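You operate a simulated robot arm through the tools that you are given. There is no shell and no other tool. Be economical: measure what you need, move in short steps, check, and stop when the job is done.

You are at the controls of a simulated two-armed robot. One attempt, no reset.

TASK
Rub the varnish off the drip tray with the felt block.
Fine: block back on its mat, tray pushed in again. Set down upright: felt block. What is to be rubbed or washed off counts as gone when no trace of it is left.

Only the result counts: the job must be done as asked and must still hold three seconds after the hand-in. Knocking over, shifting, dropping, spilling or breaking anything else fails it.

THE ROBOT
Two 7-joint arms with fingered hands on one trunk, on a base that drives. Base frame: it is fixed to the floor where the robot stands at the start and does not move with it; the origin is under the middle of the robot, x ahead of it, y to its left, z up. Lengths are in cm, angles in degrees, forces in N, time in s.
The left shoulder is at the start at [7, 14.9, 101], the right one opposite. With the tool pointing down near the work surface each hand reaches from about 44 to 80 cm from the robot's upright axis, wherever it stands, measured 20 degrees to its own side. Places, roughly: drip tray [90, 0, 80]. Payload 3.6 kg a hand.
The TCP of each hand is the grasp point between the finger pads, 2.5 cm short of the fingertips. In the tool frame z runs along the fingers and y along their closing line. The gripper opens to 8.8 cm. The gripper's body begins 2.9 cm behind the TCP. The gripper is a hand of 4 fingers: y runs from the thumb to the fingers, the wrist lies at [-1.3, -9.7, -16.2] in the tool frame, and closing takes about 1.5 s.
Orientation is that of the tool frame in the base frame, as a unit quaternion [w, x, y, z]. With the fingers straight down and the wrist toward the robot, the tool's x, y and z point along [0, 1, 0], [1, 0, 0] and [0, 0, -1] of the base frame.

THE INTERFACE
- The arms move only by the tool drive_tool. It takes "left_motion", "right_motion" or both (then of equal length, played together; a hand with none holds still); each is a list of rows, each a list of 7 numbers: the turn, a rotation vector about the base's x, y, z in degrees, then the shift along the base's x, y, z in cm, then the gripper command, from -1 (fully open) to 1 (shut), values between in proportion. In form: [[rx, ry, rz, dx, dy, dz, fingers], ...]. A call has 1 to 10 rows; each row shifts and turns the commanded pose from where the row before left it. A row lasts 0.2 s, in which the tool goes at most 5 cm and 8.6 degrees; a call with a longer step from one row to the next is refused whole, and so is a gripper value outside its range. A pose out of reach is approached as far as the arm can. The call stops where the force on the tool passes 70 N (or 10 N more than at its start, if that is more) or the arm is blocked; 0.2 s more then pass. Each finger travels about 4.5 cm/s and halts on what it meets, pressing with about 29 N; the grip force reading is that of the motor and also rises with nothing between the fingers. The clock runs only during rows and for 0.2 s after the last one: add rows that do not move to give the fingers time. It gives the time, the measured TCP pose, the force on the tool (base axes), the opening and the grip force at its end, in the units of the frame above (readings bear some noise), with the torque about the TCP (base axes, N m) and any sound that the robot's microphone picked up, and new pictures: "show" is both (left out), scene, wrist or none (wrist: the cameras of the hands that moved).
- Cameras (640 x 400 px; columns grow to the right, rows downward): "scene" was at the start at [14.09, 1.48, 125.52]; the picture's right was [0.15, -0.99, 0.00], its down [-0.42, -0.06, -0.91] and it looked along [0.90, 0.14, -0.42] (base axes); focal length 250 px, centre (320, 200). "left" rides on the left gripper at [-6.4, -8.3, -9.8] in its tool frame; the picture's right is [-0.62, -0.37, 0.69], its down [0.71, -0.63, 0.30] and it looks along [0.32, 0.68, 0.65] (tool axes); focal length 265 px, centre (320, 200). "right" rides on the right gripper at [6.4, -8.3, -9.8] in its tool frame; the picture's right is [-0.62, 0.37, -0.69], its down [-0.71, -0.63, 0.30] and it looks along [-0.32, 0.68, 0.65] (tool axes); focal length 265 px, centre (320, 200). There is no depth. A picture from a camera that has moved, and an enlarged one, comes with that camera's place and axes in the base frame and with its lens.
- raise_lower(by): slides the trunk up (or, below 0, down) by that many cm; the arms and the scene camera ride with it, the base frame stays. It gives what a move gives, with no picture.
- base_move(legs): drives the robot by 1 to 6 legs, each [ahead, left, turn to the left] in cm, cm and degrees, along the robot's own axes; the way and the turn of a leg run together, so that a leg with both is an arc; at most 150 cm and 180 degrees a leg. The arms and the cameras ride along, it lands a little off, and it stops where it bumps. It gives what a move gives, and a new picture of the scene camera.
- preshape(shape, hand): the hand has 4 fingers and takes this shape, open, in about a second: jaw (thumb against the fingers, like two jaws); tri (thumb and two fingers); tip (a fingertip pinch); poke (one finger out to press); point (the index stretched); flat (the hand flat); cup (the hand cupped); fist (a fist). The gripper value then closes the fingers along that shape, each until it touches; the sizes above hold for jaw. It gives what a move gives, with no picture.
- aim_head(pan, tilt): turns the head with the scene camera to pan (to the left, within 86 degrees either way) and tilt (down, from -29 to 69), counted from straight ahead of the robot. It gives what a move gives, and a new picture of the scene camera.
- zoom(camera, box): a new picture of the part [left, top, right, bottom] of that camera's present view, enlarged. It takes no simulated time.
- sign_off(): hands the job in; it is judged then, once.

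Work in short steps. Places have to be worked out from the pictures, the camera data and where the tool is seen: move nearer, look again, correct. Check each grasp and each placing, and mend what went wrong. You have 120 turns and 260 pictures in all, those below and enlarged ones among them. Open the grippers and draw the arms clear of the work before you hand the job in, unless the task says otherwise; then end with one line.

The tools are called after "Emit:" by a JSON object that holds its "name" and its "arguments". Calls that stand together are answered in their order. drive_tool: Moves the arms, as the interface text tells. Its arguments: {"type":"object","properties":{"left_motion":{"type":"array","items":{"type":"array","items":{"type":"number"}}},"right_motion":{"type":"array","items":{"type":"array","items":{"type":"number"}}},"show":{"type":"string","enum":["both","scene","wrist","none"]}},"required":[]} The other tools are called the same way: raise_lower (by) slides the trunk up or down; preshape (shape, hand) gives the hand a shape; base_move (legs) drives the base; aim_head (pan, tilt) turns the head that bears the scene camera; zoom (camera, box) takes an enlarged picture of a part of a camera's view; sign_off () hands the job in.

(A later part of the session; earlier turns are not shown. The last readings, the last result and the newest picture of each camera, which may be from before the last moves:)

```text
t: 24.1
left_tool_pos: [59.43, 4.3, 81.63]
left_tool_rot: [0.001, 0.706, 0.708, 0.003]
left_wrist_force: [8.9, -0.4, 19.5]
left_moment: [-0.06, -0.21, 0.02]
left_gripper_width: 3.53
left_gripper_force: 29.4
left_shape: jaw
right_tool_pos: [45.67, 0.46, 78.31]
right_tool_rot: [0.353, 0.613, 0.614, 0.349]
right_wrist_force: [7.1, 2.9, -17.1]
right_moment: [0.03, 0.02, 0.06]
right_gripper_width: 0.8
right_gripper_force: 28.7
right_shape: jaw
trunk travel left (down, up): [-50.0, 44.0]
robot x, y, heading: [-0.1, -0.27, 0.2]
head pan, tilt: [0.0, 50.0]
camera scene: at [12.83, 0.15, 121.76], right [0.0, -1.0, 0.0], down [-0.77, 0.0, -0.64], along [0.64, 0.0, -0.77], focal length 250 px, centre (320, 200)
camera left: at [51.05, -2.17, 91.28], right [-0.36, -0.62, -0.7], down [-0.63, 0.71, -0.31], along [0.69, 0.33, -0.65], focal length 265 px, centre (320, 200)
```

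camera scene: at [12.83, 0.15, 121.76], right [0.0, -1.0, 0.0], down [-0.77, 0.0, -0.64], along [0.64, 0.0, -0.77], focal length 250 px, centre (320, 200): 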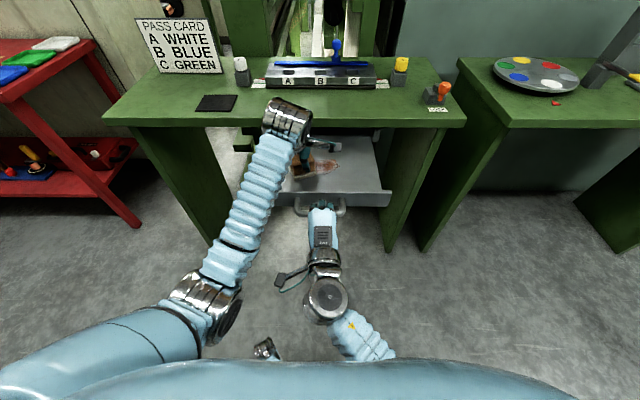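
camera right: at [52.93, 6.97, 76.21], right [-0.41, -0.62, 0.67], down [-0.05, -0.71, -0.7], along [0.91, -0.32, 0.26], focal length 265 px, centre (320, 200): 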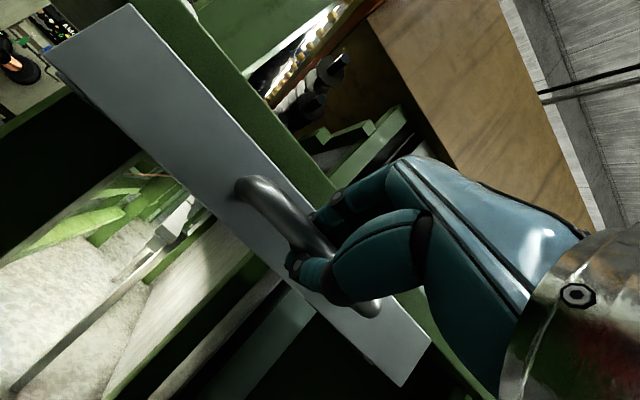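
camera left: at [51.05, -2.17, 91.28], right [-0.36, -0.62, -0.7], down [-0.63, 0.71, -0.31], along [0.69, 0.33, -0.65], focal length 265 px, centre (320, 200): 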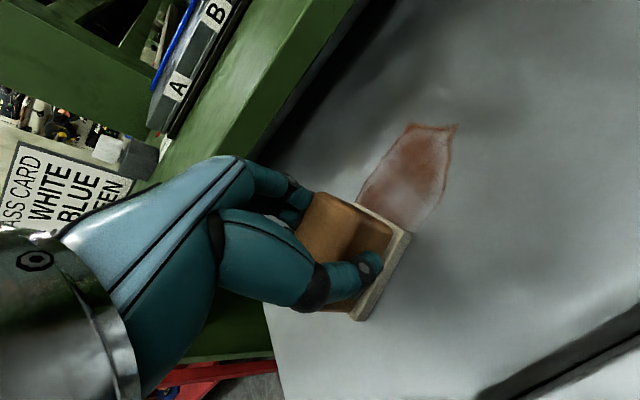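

The varnish is fading. I'll keep stroking at several x positions.

Emit:
{"name": "drive_tool", "arguments": {"left_motion": [[0, 0, 0, 0, -2.2, 0, 1], [0, 0, 0, 0, -2.2, 0, 1], [0, 0, 0, 0, -2.2, 0, 1], [0, 0, 0, 0, -2.2, 0, 1], [0, 0, 0, 1.5, 0, 0, 1], [0, 0, 0, 1.5, 0, 0, 1], [0, 0, 0, 0, 2.2, 0, 1], [0, 0, 0, 0, 2.2, 0, 1], [0, 0, 0, 0, 2.2, 0, 1], [0, 0, 0, 0, 2.2, 0, 1]], "show": "none"}}

Emit:
{"name": "drive_tool", "arguments": {"left_motion": [[0, 0, 0, -1.5, 0, 0, 1], [0, 0, 0, 0, -2.2, 0, 1], [0, 0, 0, 0, -2.2, 0, 1], [0, 0, 0, 0, -2.2, 0, 1], [0, 0, 0, 0, -2.2, 0, 1], [0, 0, 0, -2, 0, 0, 1], [0, 0, 0, 0, 2.2, 0, 1], [0, 0, 0, 0, 2.2, 0, 1], [0, 0, 0, 0, 2.2, 0, 1], [0, 0, 0, 0, 2.2, 0, 1]]}}

```text
t: 25.1
left_tool_pos: [60.62, 0.87, 80.78]
left_tool_rot: [-0.019, 0.686, 0.726, 0.041]
left_wrist_force: [-7.4, 1.2, 23.7]
left_moment: [-0.04, 0.55, 0.02]
left_gripper_width: 3.54
left_gripper_force: 28.5
left_shape: jaw
right_tool_pos: [45.56, 0.54, 78.15]
right_tool_rot: [0.352, 0.613, 0.616, 0.347]
right_wrist_force: [10.2, 5.2, -4.3]
right_moment: [-0.06, -0.05, 0.11]
right_gripper_width: 0.73
right_gripper_force: 29.0
right_shape: jaw
trunk travel left (down, up): [-50.0, 44.0]
robot x, y, heading: [0.16, -0.01, 0.3]
head pan, tilt: [0.0, 50.0]
stopped in row 4 (left hand): the force on the tool passed its limit at 74 N (the readings are from after the stop); the commanded pose is now the measured one
```

```text
t: 25.9
left_tool_pos: [60.42, 1.05, 80.8]
left_tool_rot: [-0.027, 0.669, 0.739, 0.076]
left_wrist_force: [-9.7, -3.1, 30.0]
left_moment: [-0.27, 1.02, 0.1]
left_gripper_width: 3.55
left_gripper_force: 29.2
left_shape: jaw
right_tool_pos: [45.6, 0.49, 77.92]
right_tool_rot: [0.353, 0.613, 0.617, 0.346]
right_wrist_force: [12.4, 6.4, -1.5]
right_moment: [-0.03, -0.07, 0.13]
right_gripper_width: 0.68
right_gripper_force: 29.2
right_shape: jaw
trunk travel left (down, up): [-50.0, 44.0]
robot x, y, heading: [-0.15, 0.05, 0.1]
head pan, tilt: [0.0, 50.0]
stopped in row 3 (left hand): the force on the tool passed its limit at 80 N (the readings are from after the stop); the commanded pose is now the measured one
camera scene: at [12.38, 0.12, 121.82], right [0.0, -1.0, 0.0], down [-0.76, 0.0, -0.64], along [0.64, 0.0, -0.76], focal length 250 px, centre (320, 200)
camera left: at [52.12, -7.45, 88.78], right [-0.26, -0.54, -0.8], down [-0.68, 0.69, -0.25], along [0.69, 0.48, -0.55], focal length 265 px, centre (320, 200)
```

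scene: 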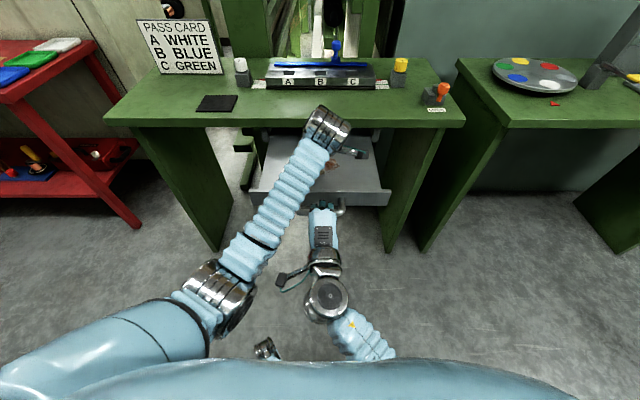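
left: 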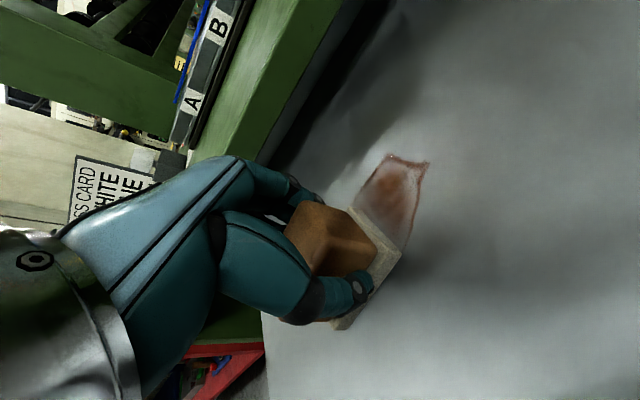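

The second drag jammed: the hand got twisted about 10° and stopped on force. I'll lift off, straighten the hand and look.

Emit:
{"name": "drive_tool", "arguments": {"left_motion": [[0, 0, 0, 0, 0, 1, 1], [0, 0, 0, 0, 0, 2, 1], [-4.2, 2, -2.8, 0, 0, 1.5, 1], [-4.2, 2, -2.8, 0, 0, 1.5, 1], [0, 0, 0, 0, 0, 0, 1]]}}

Emit:
{"name": "zoom", "arguments": {"camera": "left", "box": [260, 120, 500, 330]}}

Emit:
{"name": "zoom", "arguments": {"camera": "scene", "box": [240, 100, 400, 220]}}

```text
t: 27.3
left_tool_pos: [61.19, 3.87, 84.96]
left_tool_rot: [-0.026, 0.693, 0.72, 0.013]
left_wrist_force: [-0.4, -0.8, -1.3]
left_moment: [-0.03, 0.0, 0.03]
left_gripper_width: 3.44
left_gripper_force: 29.0
left_shape: jaw
right_tool_pos: [45.76, 0.36, 77.8]
right_tool_rot: [0.352, 0.615, 0.617, 0.343]
right_wrist_force: [3.0, 1.7, -0.6]
right_moment: [-0.02, 0.02, 0.03]
right_gripper_width: 0.7
right_gripper_force: 28.8
right_shape: jaw
trunk travel left (down, up): [-50.0, 44.0]
robot x, y, heading: [-0.27, -0.12, -0.1]
head pan, tilt: [0.0, 50.0]
stopped in row 5 (left hand): the arm was blocked; the commanded pose is now the measured one
camera scene: at [12.73, 0.15, 121.76], right [0.0, -1.0, 0.0], down [-0.77, 0.0, -0.64], along [0.64, 0.0, -0.77], focal length 250 px, centre (320, 200)
camera left: at [53.22, -3.35, 94.45], right [-0.36, -0.6, -0.72], down [-0.66, 0.71, -0.25], along [0.66, 0.38, -0.65], focal length 265 px, centre (320, 200)
```

scene: 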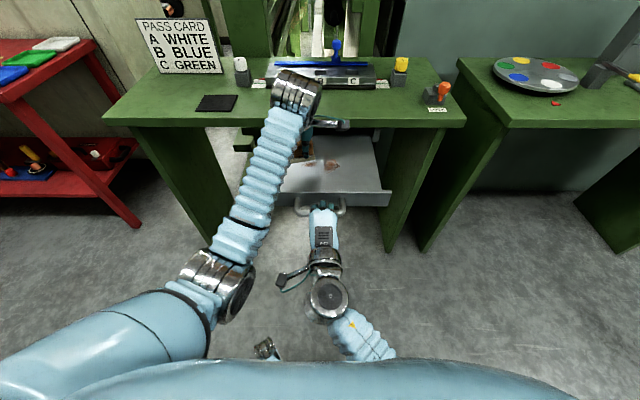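
left: 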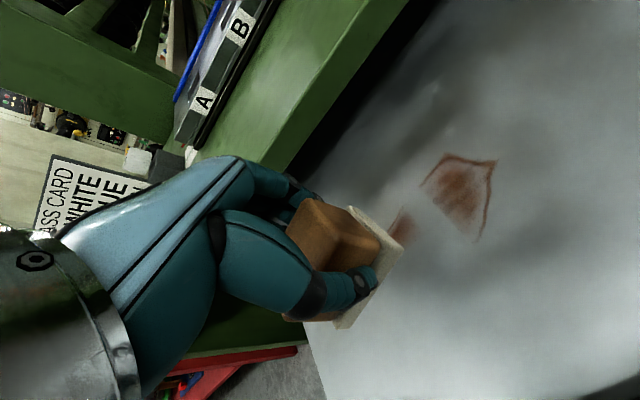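

```text
1.90 times, centred on (380, 225) of left
camera zoom: at [53.22, -3.35, 94.45], right [-0.36, -0.6, -0.72], down [-0.66, 0.71, -0.25], along [0.66, 0.38, -0.65], focal length 506 px, centre (206, 152)
```

zoom: 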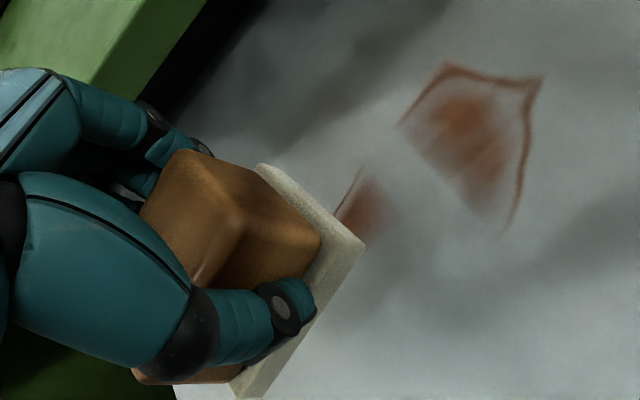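

```text
3.33 times, centred on (320, 160) of scene
camera zoom: at [12.73, 0.15, 121.76], right [0.0, -1.0, 0.0], down [-0.77, 0.0, -0.64], along [0.64, 0.0, -0.77], focal length 832 px, centre (320, 333)
```

zoom: 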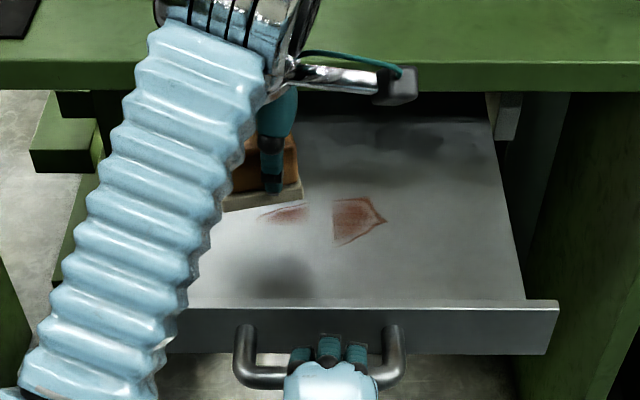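

The middle is already wiped clean. The left arm seems to run out of reach across the body at y<0, so I'll shift the robot right. First I raise and straighten the left hand, then release the handle.

Emit:
{"name": "drive_tool", "arguments": {"left_motion": [[0, 0, 0, 0, 2, 2, 1], [0, 0, 0, 0, 2, 2, 1], [0, 0, 0, 0, 2, 2, 1], [0, 0, 0, 0, 2, 1, 1], [0, 0, 0, 0, 0, 0, 1]], "right_motion": [[0, 0, 0, 0, 0, 0, -0.2], [0, 0, 0, 0, 0, 0, -0.2], [0, 0, 0, 0, 0, 0, -0.2], [0, 0, 0, 0, 0, 0, -0.2], [0, 0, 0, 0, 0, 0, -0.2]]}}

```text
t: 28.5
left_tool_pos: [61.02, 11.58, 92.12]
left_tool_rot: [-0.024, 0.695, 0.718, 0.012]
left_wrist_force: [-0.2, -0.3, -1.6]
left_moment: [-0.01, -0.01, 0.02]
left_gripper_width: 3.46
left_gripper_force: 29.1
left_shape: jaw
right_tool_pos: [45.73, 0.38, 77.68]
right_tool_rot: [0.352, 0.614, 0.617, 0.344]
right_wrist_force: [-1.3, 0.0, -0.5]
right_moment: [0.01, -0.02, 0.02]
right_gripper_width: 5.1
right_gripper_force: 0.1
right_shape: jaw
trunk travel left (down, up): [-50.0, 44.0]
robot x, y, heading: [-0.06, 0.03, 0.0]
head pan, tilt: [0.0, 50.0]
camera scene: at [12.65, 0.08, 121.77], right [0.0, -1.0, 0.0], down [-0.77, 0.0, -0.64], along [0.64, 0.0, -0.77], focal length 250 px, centre (320, 200)
camera right: at [33.0, 6.73, 75.6], right [-0.41, -0.61, 0.68], down [-0.07, -0.72, -0.69], along [0.91, -0.32, 0.25], focal length 265 px, centre (320, 200)
camera left: at [53.05, 4.38, 101.59], right [-0.36, -0.6, -0.72], down [-0.66, 0.71, -0.26], along [0.66, 0.38, -0.65], focal length 265 px, centre (320, 200)
```

scene: 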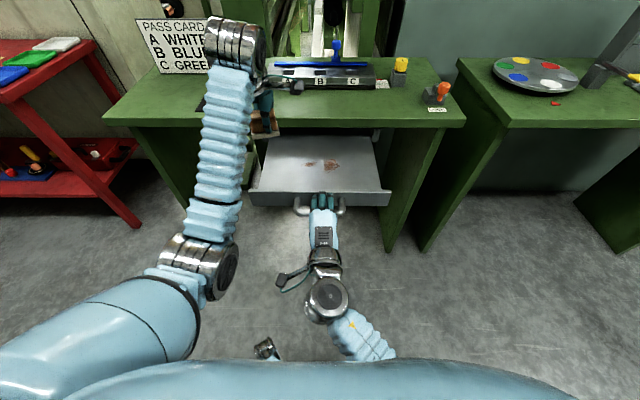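
right: 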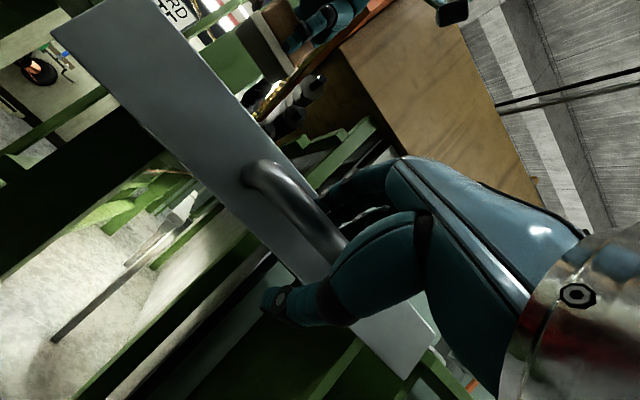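
left: 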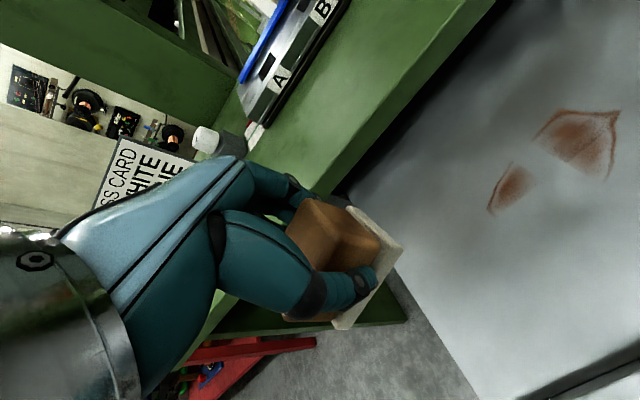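

The handle is released. I'll raise the right hand slightly to clear the bar, straighten the left, then drive back and to the right.

Emit:
{"name": "drive_tool", "arguments": {"left_motion": [[-2.9, -1.0, -1.9, 0, 0, 0, 1], [0, 0, 0, 0, 0, 1, 1]], "right_motion": [[0, 0, 0, 0, 0, 0.8, -0.2], [0, 0, 0, -2, 0, 0.2, -0.2]], "show": "none"}}

Emit:
{"name": "base_move", "arguments": {"legs": [[-8, 0, 0], [0, -11, 0]]}}

```text
t: 29.1
left_tool_pos: [60.99, 11.59, 93.14]
left_tool_rot: [0.001, 0.707, 0.707, 0.0]
left_wrist_force: [-0.4, 0.1, -0.7]
left_moment: [-0.02, 0.0, 0.02]
left_gripper_width: 3.45
left_gripper_force: 29.0
left_shape: jaw
right_tool_pos: [43.62, 0.34, 78.83]
right_tool_rot: [0.353, 0.614, 0.616, 0.345]
right_wrist_force: [0.4, 0.2, 0.2]
right_moment: [0.0, -0.04, 0.01]
right_gripper_width: 5.21
right_gripper_force: 0.1
right_shape: jaw
trunk travel left (down, up): [-50.0, 44.0]
robot x, y, heading: [0.16, -0.03, 0.1]
head pan, tilt: [0.0, 50.0]
```

```text
t: 32.4
left_tool_pos: [53.07, 0.82, 93.04]
left_tool_rot: [0.001, 0.706, 0.708, 0.001]
left_wrist_force: [-0.1, -0.3, -0.3]
left_moment: [-0.02, -0.01, -0.01]
left_gripper_width: 3.42
left_gripper_force: 29.0
left_shape: jaw
right_tool_pos: [35.89, -10.47, 78.79]
right_tool_rot: [0.352, 0.615, 0.617, 0.344]
right_wrist_force: [0.2, 0.1, -0.4]
right_moment: [0.03, -0.04, 0.01]
right_gripper_width: 5.23
right_gripper_force: 0.2
right_shape: jaw
trunk travel left (down, up): [-50.0, 44.0]
robot x, y, heading: [-7.98, -11.2, 0.1]
head pan, tilt: [0.0, 50.0]
camera scene: at [4.75, -11.14, 121.77], right [0.0, -1.0, 0.0], down [-0.77, 0.0, -0.64], along [0.64, 0.0, -0.77], focal length 250 px, centre (320, 200)
```

scene: 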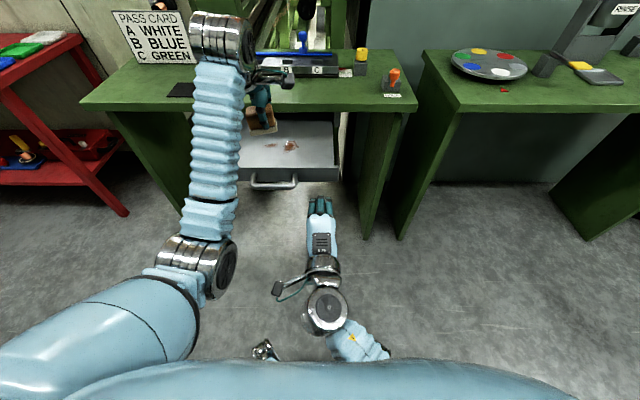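

Both the stain and the tray front panel are in easy reach from here. The right hand will pinch the front panel to steady the tray. First I measure it.

Emit:
{"name": "zoom", "arguments": {"camera": "scene", "box": [230, 100, 390, 200]}}

Emit:
{"name": "drive_tool", "arguments": {"right_motion": [[0, 7.5, 0, 0, -0.6, 3, 0], [0, 7.5, 0, 1, -0.6, 3, 0], [0, 7.5, 0, 2, -0.6, 3, 0], [0, 7.5, 0, 2, -0.6, 2, 0], [0, 7.5, 0, 2, -0.6, 1, 0], [0, 7.5, 0, 2, -0.6, 0, 0], [0, 7.5, 0, 2, -0.6, 0, 0], [0, 7.5, 0, 3, 0, 0, 0]]}}

```text
4.00 times, centred on (310, 150) of scene
camera zoom: at [4.75, -11.14, 121.77], right [0.0, -1.0, 0.0], down [-0.77, 0.0, -0.64], along [0.64, 0.0, -0.77], focal length 999 px, centre (360, 400)
```

zoom: 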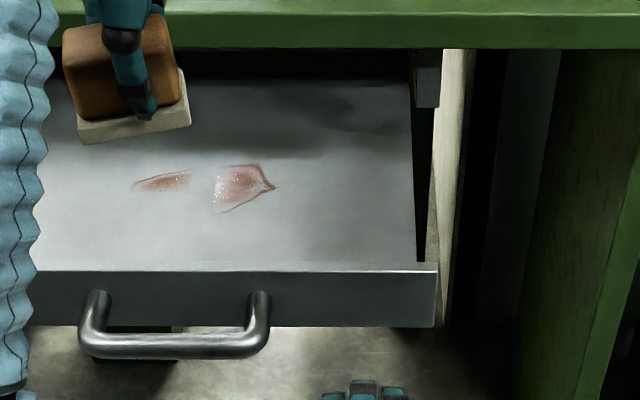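

```text
t: 33.2
left_tool_pos: [53.27, 0.95, 93.01]
left_tool_rot: [0.001, 0.705, 0.709, 0.0]
left_wrist_force: [-0.2, 0.3, -1.1]
left_moment: [-0.02, 0.0, 0.03]
left_gripper_width: 3.43
left_gripper_force: 28.6
left_shape: jaw
right_tool_pos: [38.03, -14.17, 84.02]
right_tool_rot: [0.289, 0.644, 0.684, 0.187]
right_wrist_force: [0.8, -0.3, -0.2]
right_moment: [0.03, 0.0, -0.03]
right_gripper_width: 4.43
right_gripper_force: 0.1
right_shape: jaw
trunk travel left (down, up): [-50.0, 44.0]
robot x, y, heading: [-8.18, -10.92, 0.2]
head pan, tilt: [0.0, 50.0]
stopped in row 3 (right hand): the arm was blocked; the commanded pose is now the measured one
camera scene: at [4.86, -11.03, 121.86], right [0.0, -1.0, 0.0], down [-0.77, 0.0, -0.64], along [0.64, 0.0, -0.77], focal length 250 px, centre (320, 200)
camera right: at [25.3, -7.68, 85.37], right [-0.15, -0.49, 0.86], down [-0.29, -0.81, -0.52], along [0.94, -0.33, -0.02], focal length 265 px, centre (320, 200)
```

scene: 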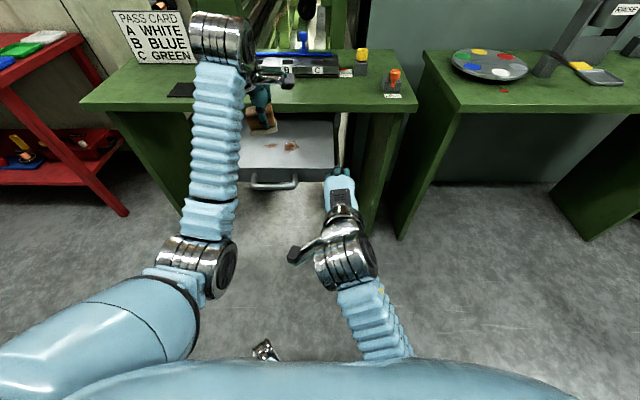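
right: 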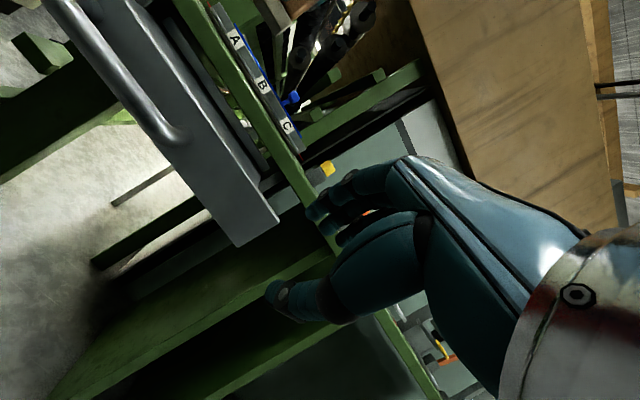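

The right hand can't swing round there, so I'll leave it clear of the tray and rub with y-strokes only. The remaining patches are right (x 57.7–63.2, y −5.3…−1) and left (x 59.9–62.6, y 0.6…4.6). I'll bring the block over the right one.

Emit:
{"name": "drive_tool", "arguments": {"left_motion": [[0, 0, 0, 3, -2, -3, 1], [0, 0, 0, 3, -2, -3, 1], [0, 0, 0, 1, 0, -3, 1], [0, 0, 0, 0, 0, -1.5, 1], [0, 0, 0, 0, 0, 0, 1]]}}

Emit:
{"name": "zoom", "arguments": {"camera": "left", "box": [260, 120, 500, 330]}}

```text
t: 34.4
left_tool_pos: [60.07, -3.19, 82.47]
left_tool_rot: [0.0, 0.706, 0.708, -0.001]
left_wrist_force: [-0.3, 0.0, 0.1]
left_moment: [0.02, 0.02, 0.02]
left_gripper_width: 3.43
left_gripper_force: 28.5
left_shape: jaw
right_tool_pos: [37.86, -14.37, 84.05]
right_tool_rot: [0.289, 0.644, 0.683, 0.187]
right_wrist_force: [0.1, -0.2, 1.1]
right_moment: [0.02, 0.03, -0.05]
right_gripper_width: 4.42
right_gripper_force: 0.1
right_shape: jaw
trunk travel left (down, up): [-50.0, 44.0]
robot x, y, heading: [-7.95, -11.59, 0.3]
head pan, tilt: [0.0, 50.0]
camera scene: at [4.68, -11.11, 121.78], right [0.0, -1.0, 0.0], down [-0.77, 0.0, -0.64], along [0.64, 0.0, -0.77], focal length 250 px, centre (320, 200)
camera left: at [51.79, -9.65, 92.18], right [-0.37, -0.62, -0.69], down [-0.63, 0.71, -0.31], along [0.68, 0.33, -0.65], focal length 265 px, centre (320, 200)
```

scene: 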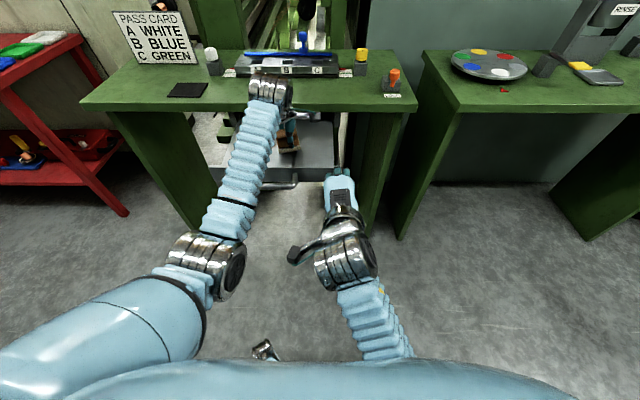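
left: 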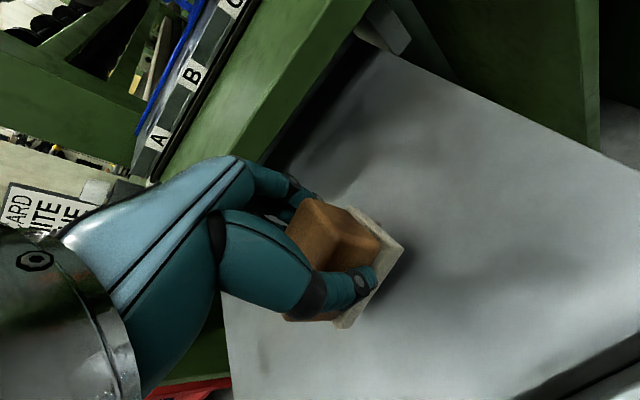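

```text
1.90 times, centred on (380, 225) of left
camera zoom: at [51.79, -9.65, 92.18], right [-0.37, -0.62, -0.69], down [-0.63, 0.71, -0.31], along [0.68, 0.33, -0.65], focal length 506 px, centre (206, 152)
```

zoom: 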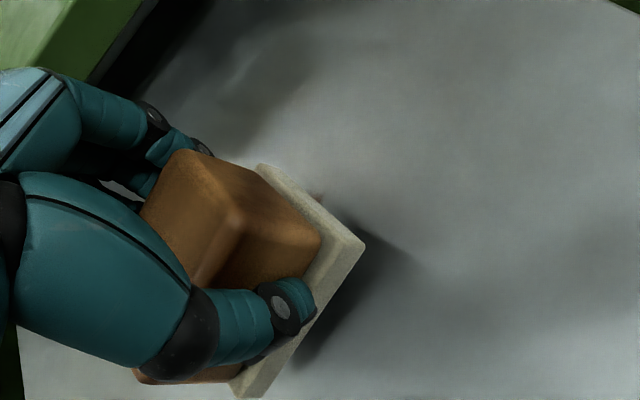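

The block is rolled about 8–10° in the grip, with its right side up. I'll tilt the hand to compensate, then press and rub.

Emit:
{"name": "drive_tool", "arguments": {"left_motion": [[7, 0, 0, 0, 0, 0.3, 1], [0, 0, 0, 0, 0, -0.5, 1], [0, 0, 0, 0, 0, -0.4, 1], [0, 0, 0, 0, 0, -0.4, 1], [0, 0, 0, 0, 0, 0, 1]], "show": "wrist"}}

```text
t: 35.6
left_tool_pos: [60.08, -3.14, 81.54]
left_tool_rot: [-0.043, 0.705, 0.706, 0.044]
left_wrist_force: [1.1, 0.1, -0.7]
left_moment: [0.01, 0.01, 0.01]
left_gripper_width: 3.43
left_gripper_force: 29.4
left_shape: jaw
right_tool_pos: [37.92, -14.27, 84.08]
right_tool_rot: [0.288, 0.644, 0.683, 0.187]
right_wrist_force: [-0.1, -0.5, 0.4]
right_moment: [0.01, 0.01, -0.02]
right_gripper_width: 4.41
right_gripper_force: 0.0
right_shape: jaw
trunk travel left (down, up): [-50.0, 44.0]
robot x, y, heading: [-8.1, -10.97, 0.1]
head pan, tilt: [0.0, 50.0]
camera left: at [51.79, -10.77, 90.35], right [-0.37, -0.53, -0.76], down [-0.63, 0.74, -0.22], along [0.68, 0.4, -0.61], focal length 265 px, centre (320, 200)
```

left: 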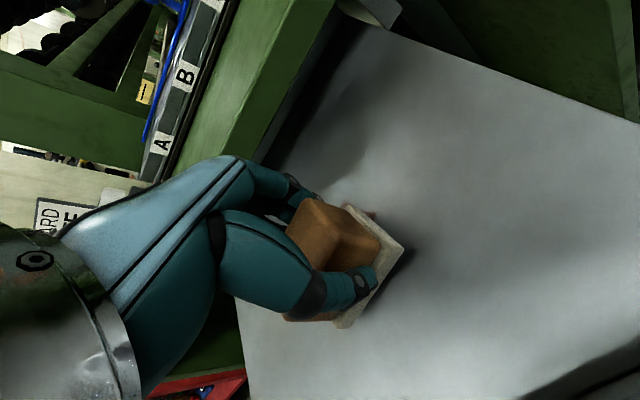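

Still no contact, so I'll lower further in fine steps.

Emit:
{"name": "drive_tool", "arguments": {"left_motion": [[0, 0, 0, 0, 0, -0.3, 1], [0, 0, 0, 0, 0, -0.3, 1], [0, 0, 0, 0, 0, -0.3, 1], [0, 0, 0, 0, 0, 0, 1]], "show": "none"}}

```text
t: 36.6
left_tool_pos: [60.2, -3.19, 80.77]
left_tool_rot: [-0.041, 0.704, 0.707, 0.043]
left_wrist_force: [-0.1, 2.7, 6.2]
left_moment: [0.0, -0.13, 0.01]
left_gripper_width: 3.44
left_gripper_force: 29.0
left_shape: jaw
right_tool_pos: [37.79, -14.25, 84.17]
right_tool_rot: [0.289, 0.644, 0.683, 0.187]
right_wrist_force: [-0.4, 0.1, -0.4]
right_moment: [-0.03, -0.02, 0.0]
right_gripper_width: 4.42
right_gripper_force: 0.1
right_shape: jaw
trunk travel left (down, up): [-50.0, 44.0]
robot x, y, heading: [-7.79, -11.2, 0.2]
head pan, tilt: [0.0, 50.0]
```

Light contact at 6 N. I'll press slightly more and stroke in y.

Emit:
{"name": "drive_tool", "arguments": {"left_motion": [[0, 0, 0, 0, 0, -0.3, 1], [0, 0, 0, 0, -1.5, 0, 1], [0, 0, 0, 0, -1.5, 0, 1], [0, 0, 0, 0, 1.5, 0, 1], [0, 0, 0, 0, 1.5, 0, 1], [0, 0, 0, 0, 1.5, 0, 1], [0, 0, 0, 0, -1.5, 0, 1], [0, 0, 0, 0, -1.5, 0, 1]], "show": "wrist"}}

```text
t: 38.4
left_tool_pos: [60.07, -4.07, 80.67]
left_tool_rot: [-0.042, 0.702, 0.709, 0.048]
left_wrist_force: [0.5, 9.3, 20.5]
left_moment: [0.21, -0.16, 0.09]
left_gripper_width: 3.5
left_gripper_force: 29.4
left_shape: jaw
right_tool_pos: [37.7, -14.32, 84.14]
right_tool_rot: [0.291, 0.643, 0.683, 0.189]
right_wrist_force: [-0.7, 0.5, 0.1]
right_moment: [-0.01, 0.05, 0.03]
right_gripper_width: 4.42
right_gripper_force: 0.1
right_shape: jaw
trunk travel left (down, up): [-50.0, 44.0]
robot x, y, heading: [-8.02, -11.32, -0.0]
head pan, tilt: [0.0, 50.0]
camera left: at [51.66, -11.86, 89.45], right [-0.36, -0.53, -0.77], down [-0.64, 0.74, -0.22], along [0.68, 0.41, -0.6], focal length 265 px, centre (320, 200)
```

left: 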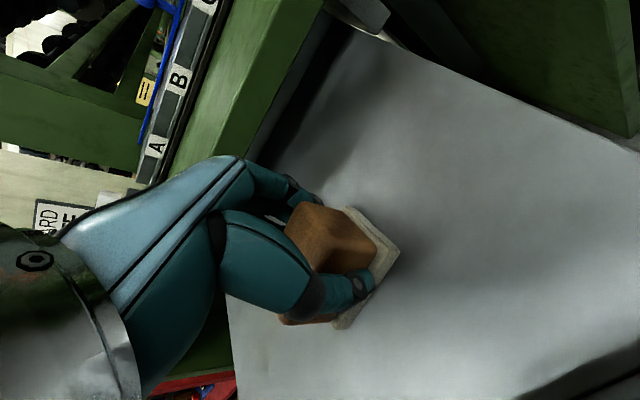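

Rubbing works with a 20 N press. I'll go on with strokes, shifted in x.

Emit:
{"name": "drive_tool", "arguments": {"left_motion": [[0, 0, 0, 1, 1.5, 0, 1], [0, 0, 0, 0.8, 1.5, 0, 1], [0, 0, 0, 0, 1.5, 0, 1], [0, 0, 0, 0, -1.5, 0, 1], [0, 0, 0, 0, -1.5, 0, 1], [0, 0, 0, 0, -1.5, 0, 1], [0, 0, 0, 0, -1.5, 0, 1], [0, 0, 0, 0, 1.5, 0, 1], [0, 0, 0, 0, 1.5, 0, 1]], "show": "none"}}

Emit:
{"name": "drive_tool", "arguments": {"left_motion": [[0, 0, 0, -1.5, 0, 0, 1], [0, 0, 0, -1.5, 0, 0, 1], [0, 0, 0, 0, -1.5, 0, 1], [0, 0, 0, 0, -1.5, 0, 1], [0, 0, 0, 0, 1.5, 0, 1], [0, 0, 0, 0, 1.5, 0, 1], [0, 0, 0, 0, 1.5, 0, 1]], "show": "wrist"}}

```text
t: 40.4
left_tool_pos: [61.74, -3.7, 80.73]
left_tool_rot: [-0.038, 0.707, 0.705, 0.042]
left_wrist_force: [0.4, -6.2, 17.5]
left_moment: [-0.13, -0.15, -0.07]
left_gripper_width: 3.53
left_gripper_force: 29.1
left_shape: jaw
right_tool_pos: [37.76, -14.29, 84.22]
right_tool_rot: [0.289, 0.643, 0.683, 0.189]
right_wrist_force: [-0.1, -0.5, 0.1]
right_moment: [-0.01, 0.0, -0.01]
right_gripper_width: 4.43
right_gripper_force: 0.0
right_shape: jaw
trunk travel left (down, up): [-50.0, 44.0]
robot x, y, heading: [-8.25, -11.44, 0.1]
head pan, tilt: [0.0, 50.0]
```

```text
t: 42.0
left_tool_pos: [58.66, -2.1, 80.81]
left_tool_rot: [-0.039, 0.707, 0.705, 0.044]
left_wrist_force: [2.1, -7.4, 17.5]
left_moment: [-0.16, -0.19, -0.06]
left_gripper_width: 3.51
left_gripper_force: 29.0
left_shape: jaw
right_tool_pos: [37.67, -14.38, 84.23]
right_tool_rot: [0.289, 0.644, 0.683, 0.188]
right_wrist_force: [-0.2, -0.1, 0.6]
right_moment: [0.04, 0.01, -0.02]
right_gripper_width: 4.45
right_gripper_force: 0.0
right_shape: jaw
trunk travel left (down, up): [-50.0, 44.0]
robot x, y, heading: [-8.13, -11.63, 0.2]
head pan, tilt: [0.0, 50.0]
camera left: at [50.31, -9.67, 89.55], right [-0.36, -0.53, -0.76], down [-0.63, 0.75, -0.22], along [0.69, 0.4, -0.61], focal length 265 px, centre (320, 200)
```

left: 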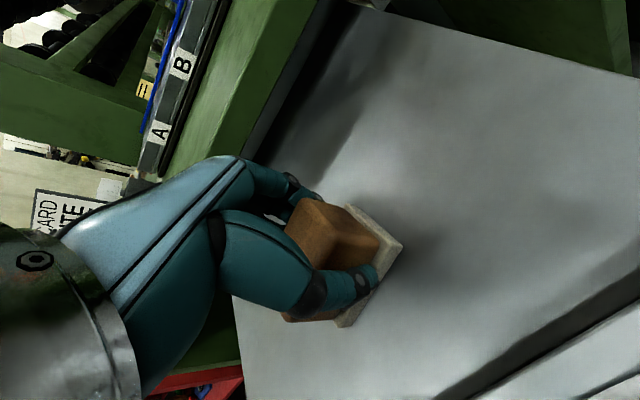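

Now I'll rub the left patch, around y 2–3, and then lift to inspect.

Emit:
{"name": "drive_tool", "arguments": {"left_motion": [[0, 0, 0, 0.5, 2, 0, 1], [0, 0, 0, 0, 2, 0, 1], [0, 0, 0, 0, 2, 0, 1], [0, 0, 0, 0, -2, 0, 1], [0, 0, 0, 1, -2, 0, 1], [0, 0, 0, 1, 0, 0, 1], [0, 0, 0, 0, 2, 0, 1], [0, 0, 0, 0, 2, 0, 1], [0, 0, 0, 0, -2, 0, 1], [0, 0, 0, 0, -2, 0, 1]], "show": "none"}}

Emit:
{"name": "drive_tool", "arguments": {"left_motion": [[0, 0, 0, 0, 2, 0, 1], [0, 0, 0, 0, 2, 0, 1], [0, 0, 0, 0, 0, 2, 1], [0, 0, 0, 0, 3, 3, 1], [0, 0, 0, 0, 4, 3, 1], [0, 0, 0, 0, 4, 2, 1]]}}

Emit:
{"name": "zoom", "arguments": {"camera": "scene", "box": [230, 100, 390, 200]}}

```text
t: 44.2
left_tool_pos: [61.44, 0.41, 80.81]
left_tool_rot: [-0.041, 0.705, 0.707, 0.046]
left_wrist_force: [0.7, 6.3, 19.5]
left_moment: [0.13, -0.17, 0.04]
left_gripper_width: 3.5
left_gripper_force: 29.0
left_shape: jaw
right_tool_pos: [37.62, -14.28, 84.27]
right_tool_rot: [0.289, 0.643, 0.684, 0.189]
right_wrist_force: [0.6, 0.3, 0.0]
right_moment: [0.0, 0.02, 0.0]
right_gripper_width: 4.41
right_gripper_force: 0.0
right_shape: jaw
trunk travel left (down, up): [-50.0, 44.0]
robot x, y, heading: [-7.96, -11.36, -0.0]
head pan, tilt: [0.0, 50.0]
```

```text
t: 45.6
left_tool_pos: [61.31, 15.33, 90.26]
left_tool_rot: [-0.043, 0.706, 0.706, 0.043]
left_wrist_force: [-0.2, 0.5, 0.2]
left_moment: [-0.02, 0.0, -0.01]
left_gripper_width: 3.5
left_gripper_force: 29.5
left_shape: jaw
right_tool_pos: [37.81, -14.32, 84.03]
right_tool_rot: [0.288, 0.644, 0.684, 0.187]
right_wrist_force: [-0.2, -0.5, 1.2]
right_moment: [0.0, 0.04, 0.01]
right_gripper_width: 4.43
right_gripper_force: 0.0
right_shape: jaw
trunk travel left (down, up): [-50.0, 44.0]
robot x, y, heading: [-7.96, -11.11, 0.0]
head pan, tilt: [0.0, 50.0]
camera scene: at [4.6, -11.03, 121.78], right [0.0, -1.0, 0.0], down [-0.77, 0.0, -0.64], along [0.64, 0.0, -0.77], focal length 250 px, centre (320, 200)
camera left: at [52.92, 7.85, 99.13], right [-0.37, -0.53, -0.76], down [-0.63, 0.75, -0.22], along [0.68, 0.4, -0.61], focal length 265 px, centre (320, 200)
```

scene: 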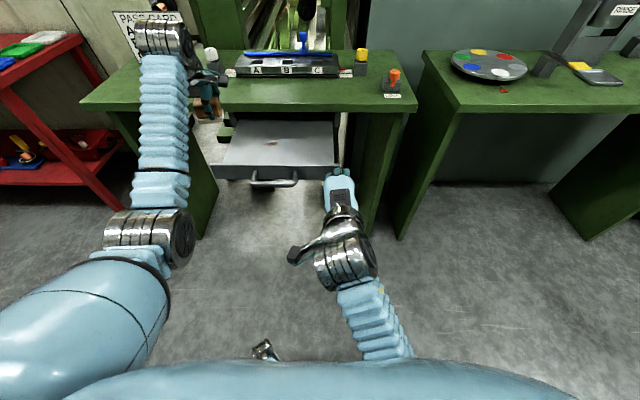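
left: 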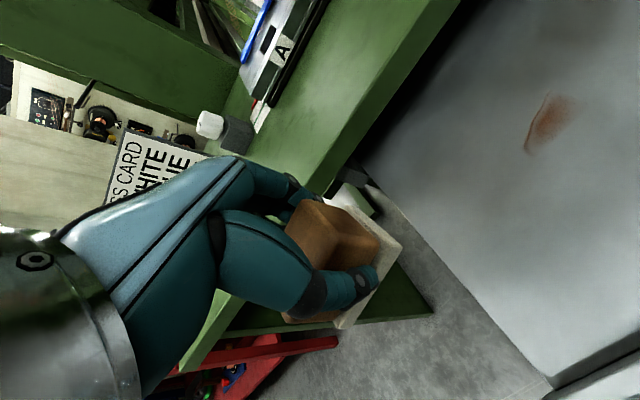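

```text
4.00 times, centred on (310, 150) of scene
camera zoom: at [4.6, -11.03, 121.78], right [0.0, -1.0, 0.0], down [-0.77, 0.0, -0.64], along [0.64, 0.0, -0.77], focal length 999 px, centre (360, 400)
```

zoom: 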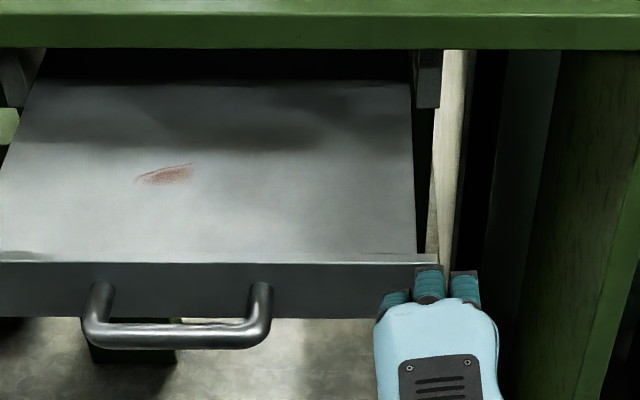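

The right patch is gone. The left patch remains at x 60.6–62.7, y 0.8–4.8, because the block's right edge does most of the rubbing. I'll stroke further left with the hand slightly less tilted.

Emit:
{"name": "drive_tool", "arguments": {"left_motion": [[-2, 0, 0, 0.4, -4, -3, 1], [0, 0, 0, 0, -4, -3, 1], [0, 0, 0, 0, -1.5, -2, 1], [0, 0, 0, 0, 0, -1, 1], [0, 0, 0, 0, 0, -0.4, 1], [0, 0, 0, 0, 0, 0, 1]], "show": "none"}}

```text
refused: row 1 steps farther than a row can; nothing moved
```

The first row was too long a step, so I'll split it.

Emit:
{"name": "drive_tool", "arguments": {"left_motion": [[-2, 0, 0, 0.4, -3, -2.5, 1], [0, 0, 0, 0, -3, -2.5, 1], [0, 0, 0, 0, -3, -2.5, 1], [0, 0, 0, 0, -0.5, -1, 1], [0, 0, 0, 0, 0, -0.6, 1], [0, 0, 0, 0, 0, 0, 1]], "show": "wrist"}}

```text
t: 47.0
left_tool_pos: [61.86, 5.93, 81.15]
left_tool_rot: [-0.03, 0.706, 0.707, 0.031]
left_wrist_force: [0.0, 0.2, -1.3]
left_moment: [0.02, -0.01, 0.01]
left_gripper_width: 3.5
left_gripper_force: 29.1
left_shape: jaw
right_tool_pos: [37.8, -14.23, 84.07]
right_tool_rot: [0.288, 0.644, 0.683, 0.188]
right_wrist_force: [-0.1, 0.6, -0.7]
right_moment: [0.04, 0.02, -0.02]
right_gripper_width: 4.43
right_gripper_force: 0.1
right_shape: jaw
trunk travel left (down, up): [-50.0, 44.0]
robot x, y, heading: [-8.06, -11.2, -0.2]
head pan, tilt: [0.0, 50.0]
camera left: at [53.43, -1.45, 90.27], right [-0.37, -0.56, -0.74], down [-0.63, 0.74, -0.24], along [0.68, 0.38, -0.62], focal length 265 px, centre (320, 200)
```

left: 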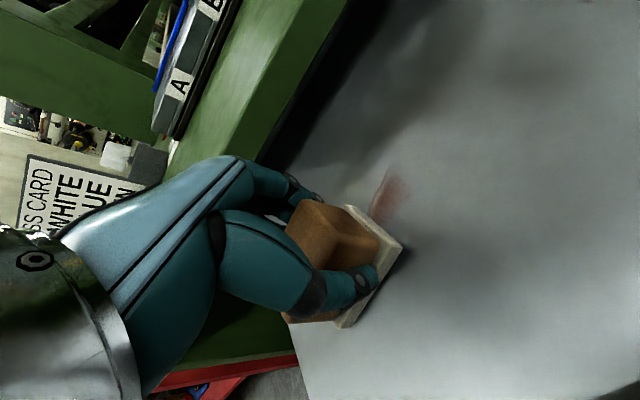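

The patch is just to the right of the block, at x≈62–64. I'll press and stroke across it at x≈62.8.

Emit:
{"name": "drive_tool", "arguments": {"left_motion": [[0, 0, 0, 0.5, 0, -0.4, 1], [0, 0, 0, 0.4, 0, -0.3, 1], [0, 0, 0, 0, -1.5, 0, 1], [0, 0, 0, 0, -1.5, 0, 1], [0, 0, 0, 0, -1.5, 0, 1], [0, 0, 0, 0, 1.5, 0, 1], [0, 0, 0, 0, 1.5, 0, 1], [0, 0, 0, 0, 1.5, 0, 1], [0, 0, 0, 0, -1.5, 0, 1], [0, 0, 0, 0, -1.5, 0, 1]], "show": "none"}}

Emit:
{"name": "drive_tool", "arguments": {"left_motion": [[0, 0, 0, 0, -1.5, 0, 1], [0, 0, 0, -1, 0, 0, 1], [0, 0, 0, 0, 1.5, 0, 1], [0, 0, 0, 0, 1.5, 0, 1], [0, 0, 0, 0, 1.5, 0, 1], [0, 0, 0, 0, 1.5, 0, 1]], "show": "wrist"}}

```text
t: 49.2
left_tool_pos: [62.56, 2.76, 80.74]
left_tool_rot: [-0.03, 0.705, 0.708, 0.033]
left_wrist_force: [0.0, 6.9, 14.8]
left_moment: [0.18, -0.22, 0.08]
left_gripper_width: 3.52
left_gripper_force: 28.9
left_shape: jaw
right_tool_pos: [37.74, -14.31, 84.23]
right_tool_rot: [0.289, 0.644, 0.683, 0.188]
right_wrist_force: [0.6, -0.7, 0.2]
right_moment: [-0.04, 0.02, -0.01]
right_gripper_width: 4.43
right_gripper_force: 0.1
right_shape: jaw
trunk travel left (down, up): [-50.0, 44.0]
robot x, y, heading: [-7.92, -11.24, -0.1]
head pan, tilt: [0.0, 50.0]
```

```text
t: 50.6
left_tool_pos: [61.61, 7.25, 80.79]
left_tool_rot: [-0.029, 0.706, 0.707, 0.032]
left_wrist_force: [0.1, -6.4, 14.1]
left_moment: [-0.12, -0.28, -0.06]
left_gripper_width: 3.52
left_gripper_force: 29.0
left_shape: jaw
right_tool_pos: [37.75, -14.46, 84.14]
right_tool_rot: [0.289, 0.644, 0.683, 0.188]
right_wrist_force: [0.1, 0.0, 0.0]
right_moment: [0.03, -0.01, 0.01]
right_gripper_width: 4.42
right_gripper_force: 0.1
right_shape: jaw
trunk travel left (down, up): [-50.0, 44.0]
robot x, y, heading: [-7.99, -11.31, -0.0]
head pan, tilt: [0.0, 50.0]
camera left: at [53.14, -0.02, 89.82], right [-0.36, -0.56, -0.75], down [-0.63, 0.74, -0.24], along [0.69, 0.38, -0.62], focal length 265 px, centre (320, 200)
```

left: 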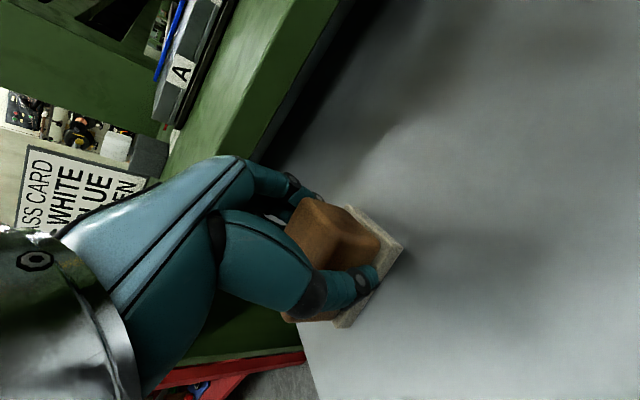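

It looks clean. I'll do one more pass, then lift and inspect.

Emit:
{"name": "drive_tool", "arguments": {"left_motion": [[0, 0, 0, 0.8, -2, 0, 1], [0, 0, 0, 0, -2, 0, 1], [0, 0, 0, 0, 2, 0, 1], [0, 0, 0, 0, 2, 0, 1], [0, 0, 0, 0, 0, 2, 1], [0, 0, 0, 0, 3, 3, 1], [0, 0, 0, 0, 4, 3, 1], [0, 0, 0, 0, 3, 3, 1]]}}

Emit:
{"name": "zoom", "arguments": {"camera": "scene", "box": [230, 110, 342, 180]}}

Emit:
{"name": "zoom", "arguments": {"camera": "left", "box": [400, 0, 640, 150]}}

```text
t: 52.4
left_tool_pos: [62.41, 17.39, 91.56]
left_tool_rot: [-0.031, 0.706, 0.707, 0.031]
left_wrist_force: [-0.8, 0.2, -0.8]
left_moment: [-0.03, -0.02, -0.03]
left_gripper_width: 3.46
left_gripper_force: 28.9
left_shape: jaw
right_tool_pos: [37.87, -14.24, 84.19]
right_tool_rot: [0.289, 0.644, 0.683, 0.187]
right_wrist_force: [0.2, -0.4, 0.1]
right_moment: [-0.01, 0.0, 0.01]
right_gripper_width: 4.43
right_gripper_force: 0.0
right_shape: jaw
trunk travel left (down, up): [-50.0, 44.0]
robot x, y, heading: [-7.86, -11.53, -0.1]
head pan, tilt: [0.0, 50.0]
camera scene: at [4.58, -11.11, 121.78], right [0.0, -1.0, 0.0], down [-0.77, 0.0, -0.64], along [0.64, 0.0, -0.77], focal length 250 px, centre (320, 200)
camera left: at [54.03, 10.17, 100.71], right [-0.37, -0.56, -0.74], down [-0.63, 0.74, -0.24], along [0.68, 0.38, -0.62], focal length 265 px, centre (320, 200)
```

scene: 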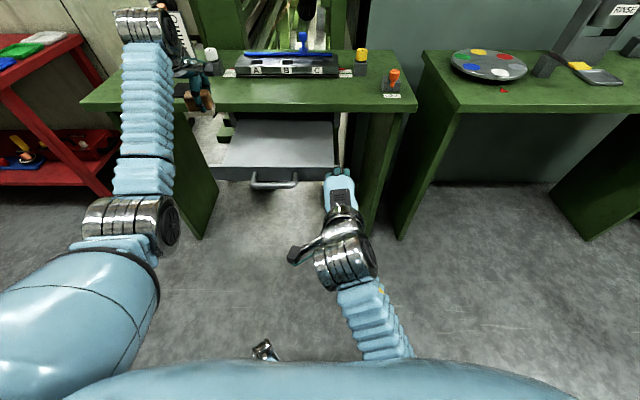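
left: 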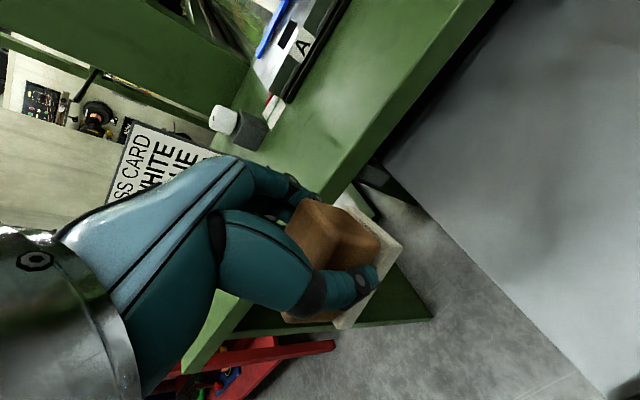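

```text
5.71 times, centred on (286, 145) of scene
camera zoom: at [4.58, -11.11, 121.78], right [0.0, -1.0, 0.0], down [-0.77, 0.0, -0.64], along [0.64, 0.0, -0.77], focal length 1427 px, centre (514, 514)
```

zoom: 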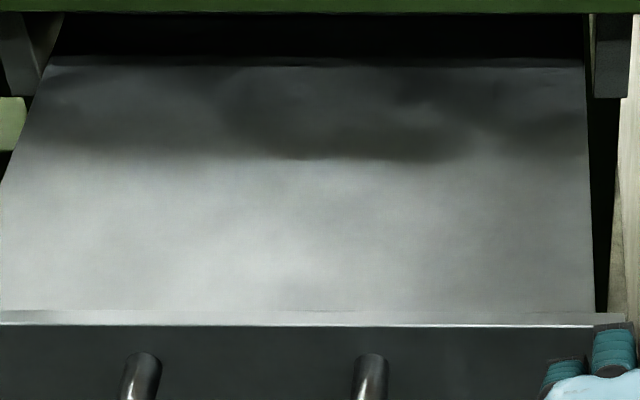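

```text
2.67 times, centred on (520, 75) of left
camera zoom: at [54.03, 10.17, 100.71], right [-0.37, -0.56, -0.74], down [-0.63, 0.74, -0.24], along [0.68, 0.38, -0.62], focal length 708 px, centre (-213, 533)
```

zoom: 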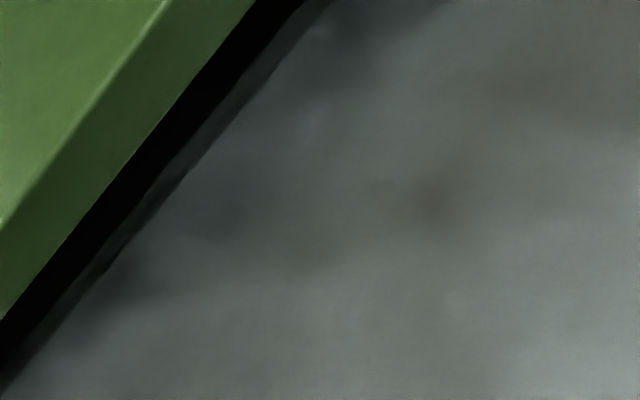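

It appears clean. I'll check the former stain area at higher magnification.

Emit:
{"name": "zoom", "arguments": {"camera": "scene", "box": [256, 130, 304, 160]}}

Emit:
{"name": "zoom", "arguments": {"camera": "left", "box": [500, 30, 640, 130]}}

```text
13.33 times, centred on (280, 145) of scene
camera zoom: at [4.58, -11.11, 121.78], right [0.0, -1.0, 0.0], down [-0.77, 0.0, -0.64], along [0.64, 0.0, -0.77], focal length 3329 px, centre (853, 933)
```

zoom: 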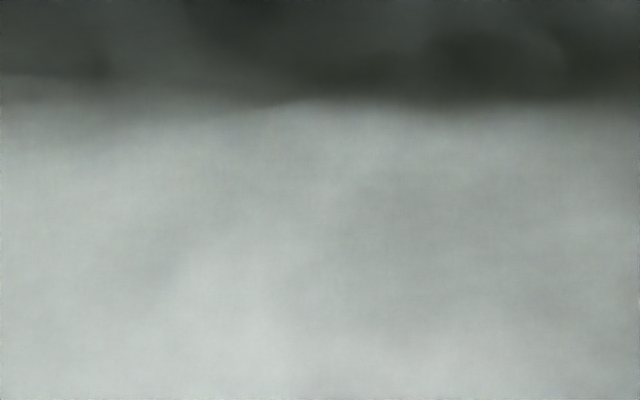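

```text
4.00 times, centred on (570, 80) of left
camera zoom: at [54.03, 10.17, 100.71], right [-0.37, -0.56, -0.74], down [-0.63, 0.74, -0.24], along [0.68, 0.38, -0.62], focal length 1062 px, centre (-680, 680)
```

zoom: 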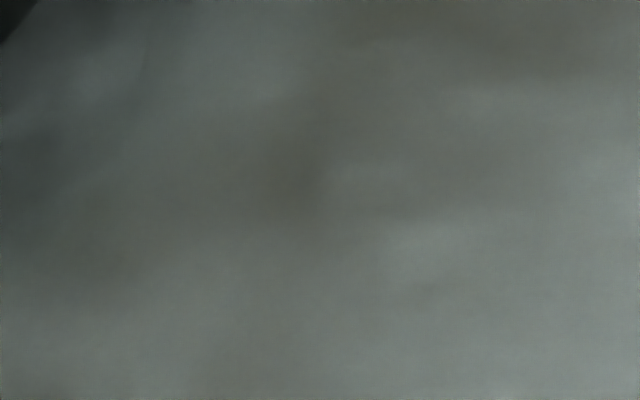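

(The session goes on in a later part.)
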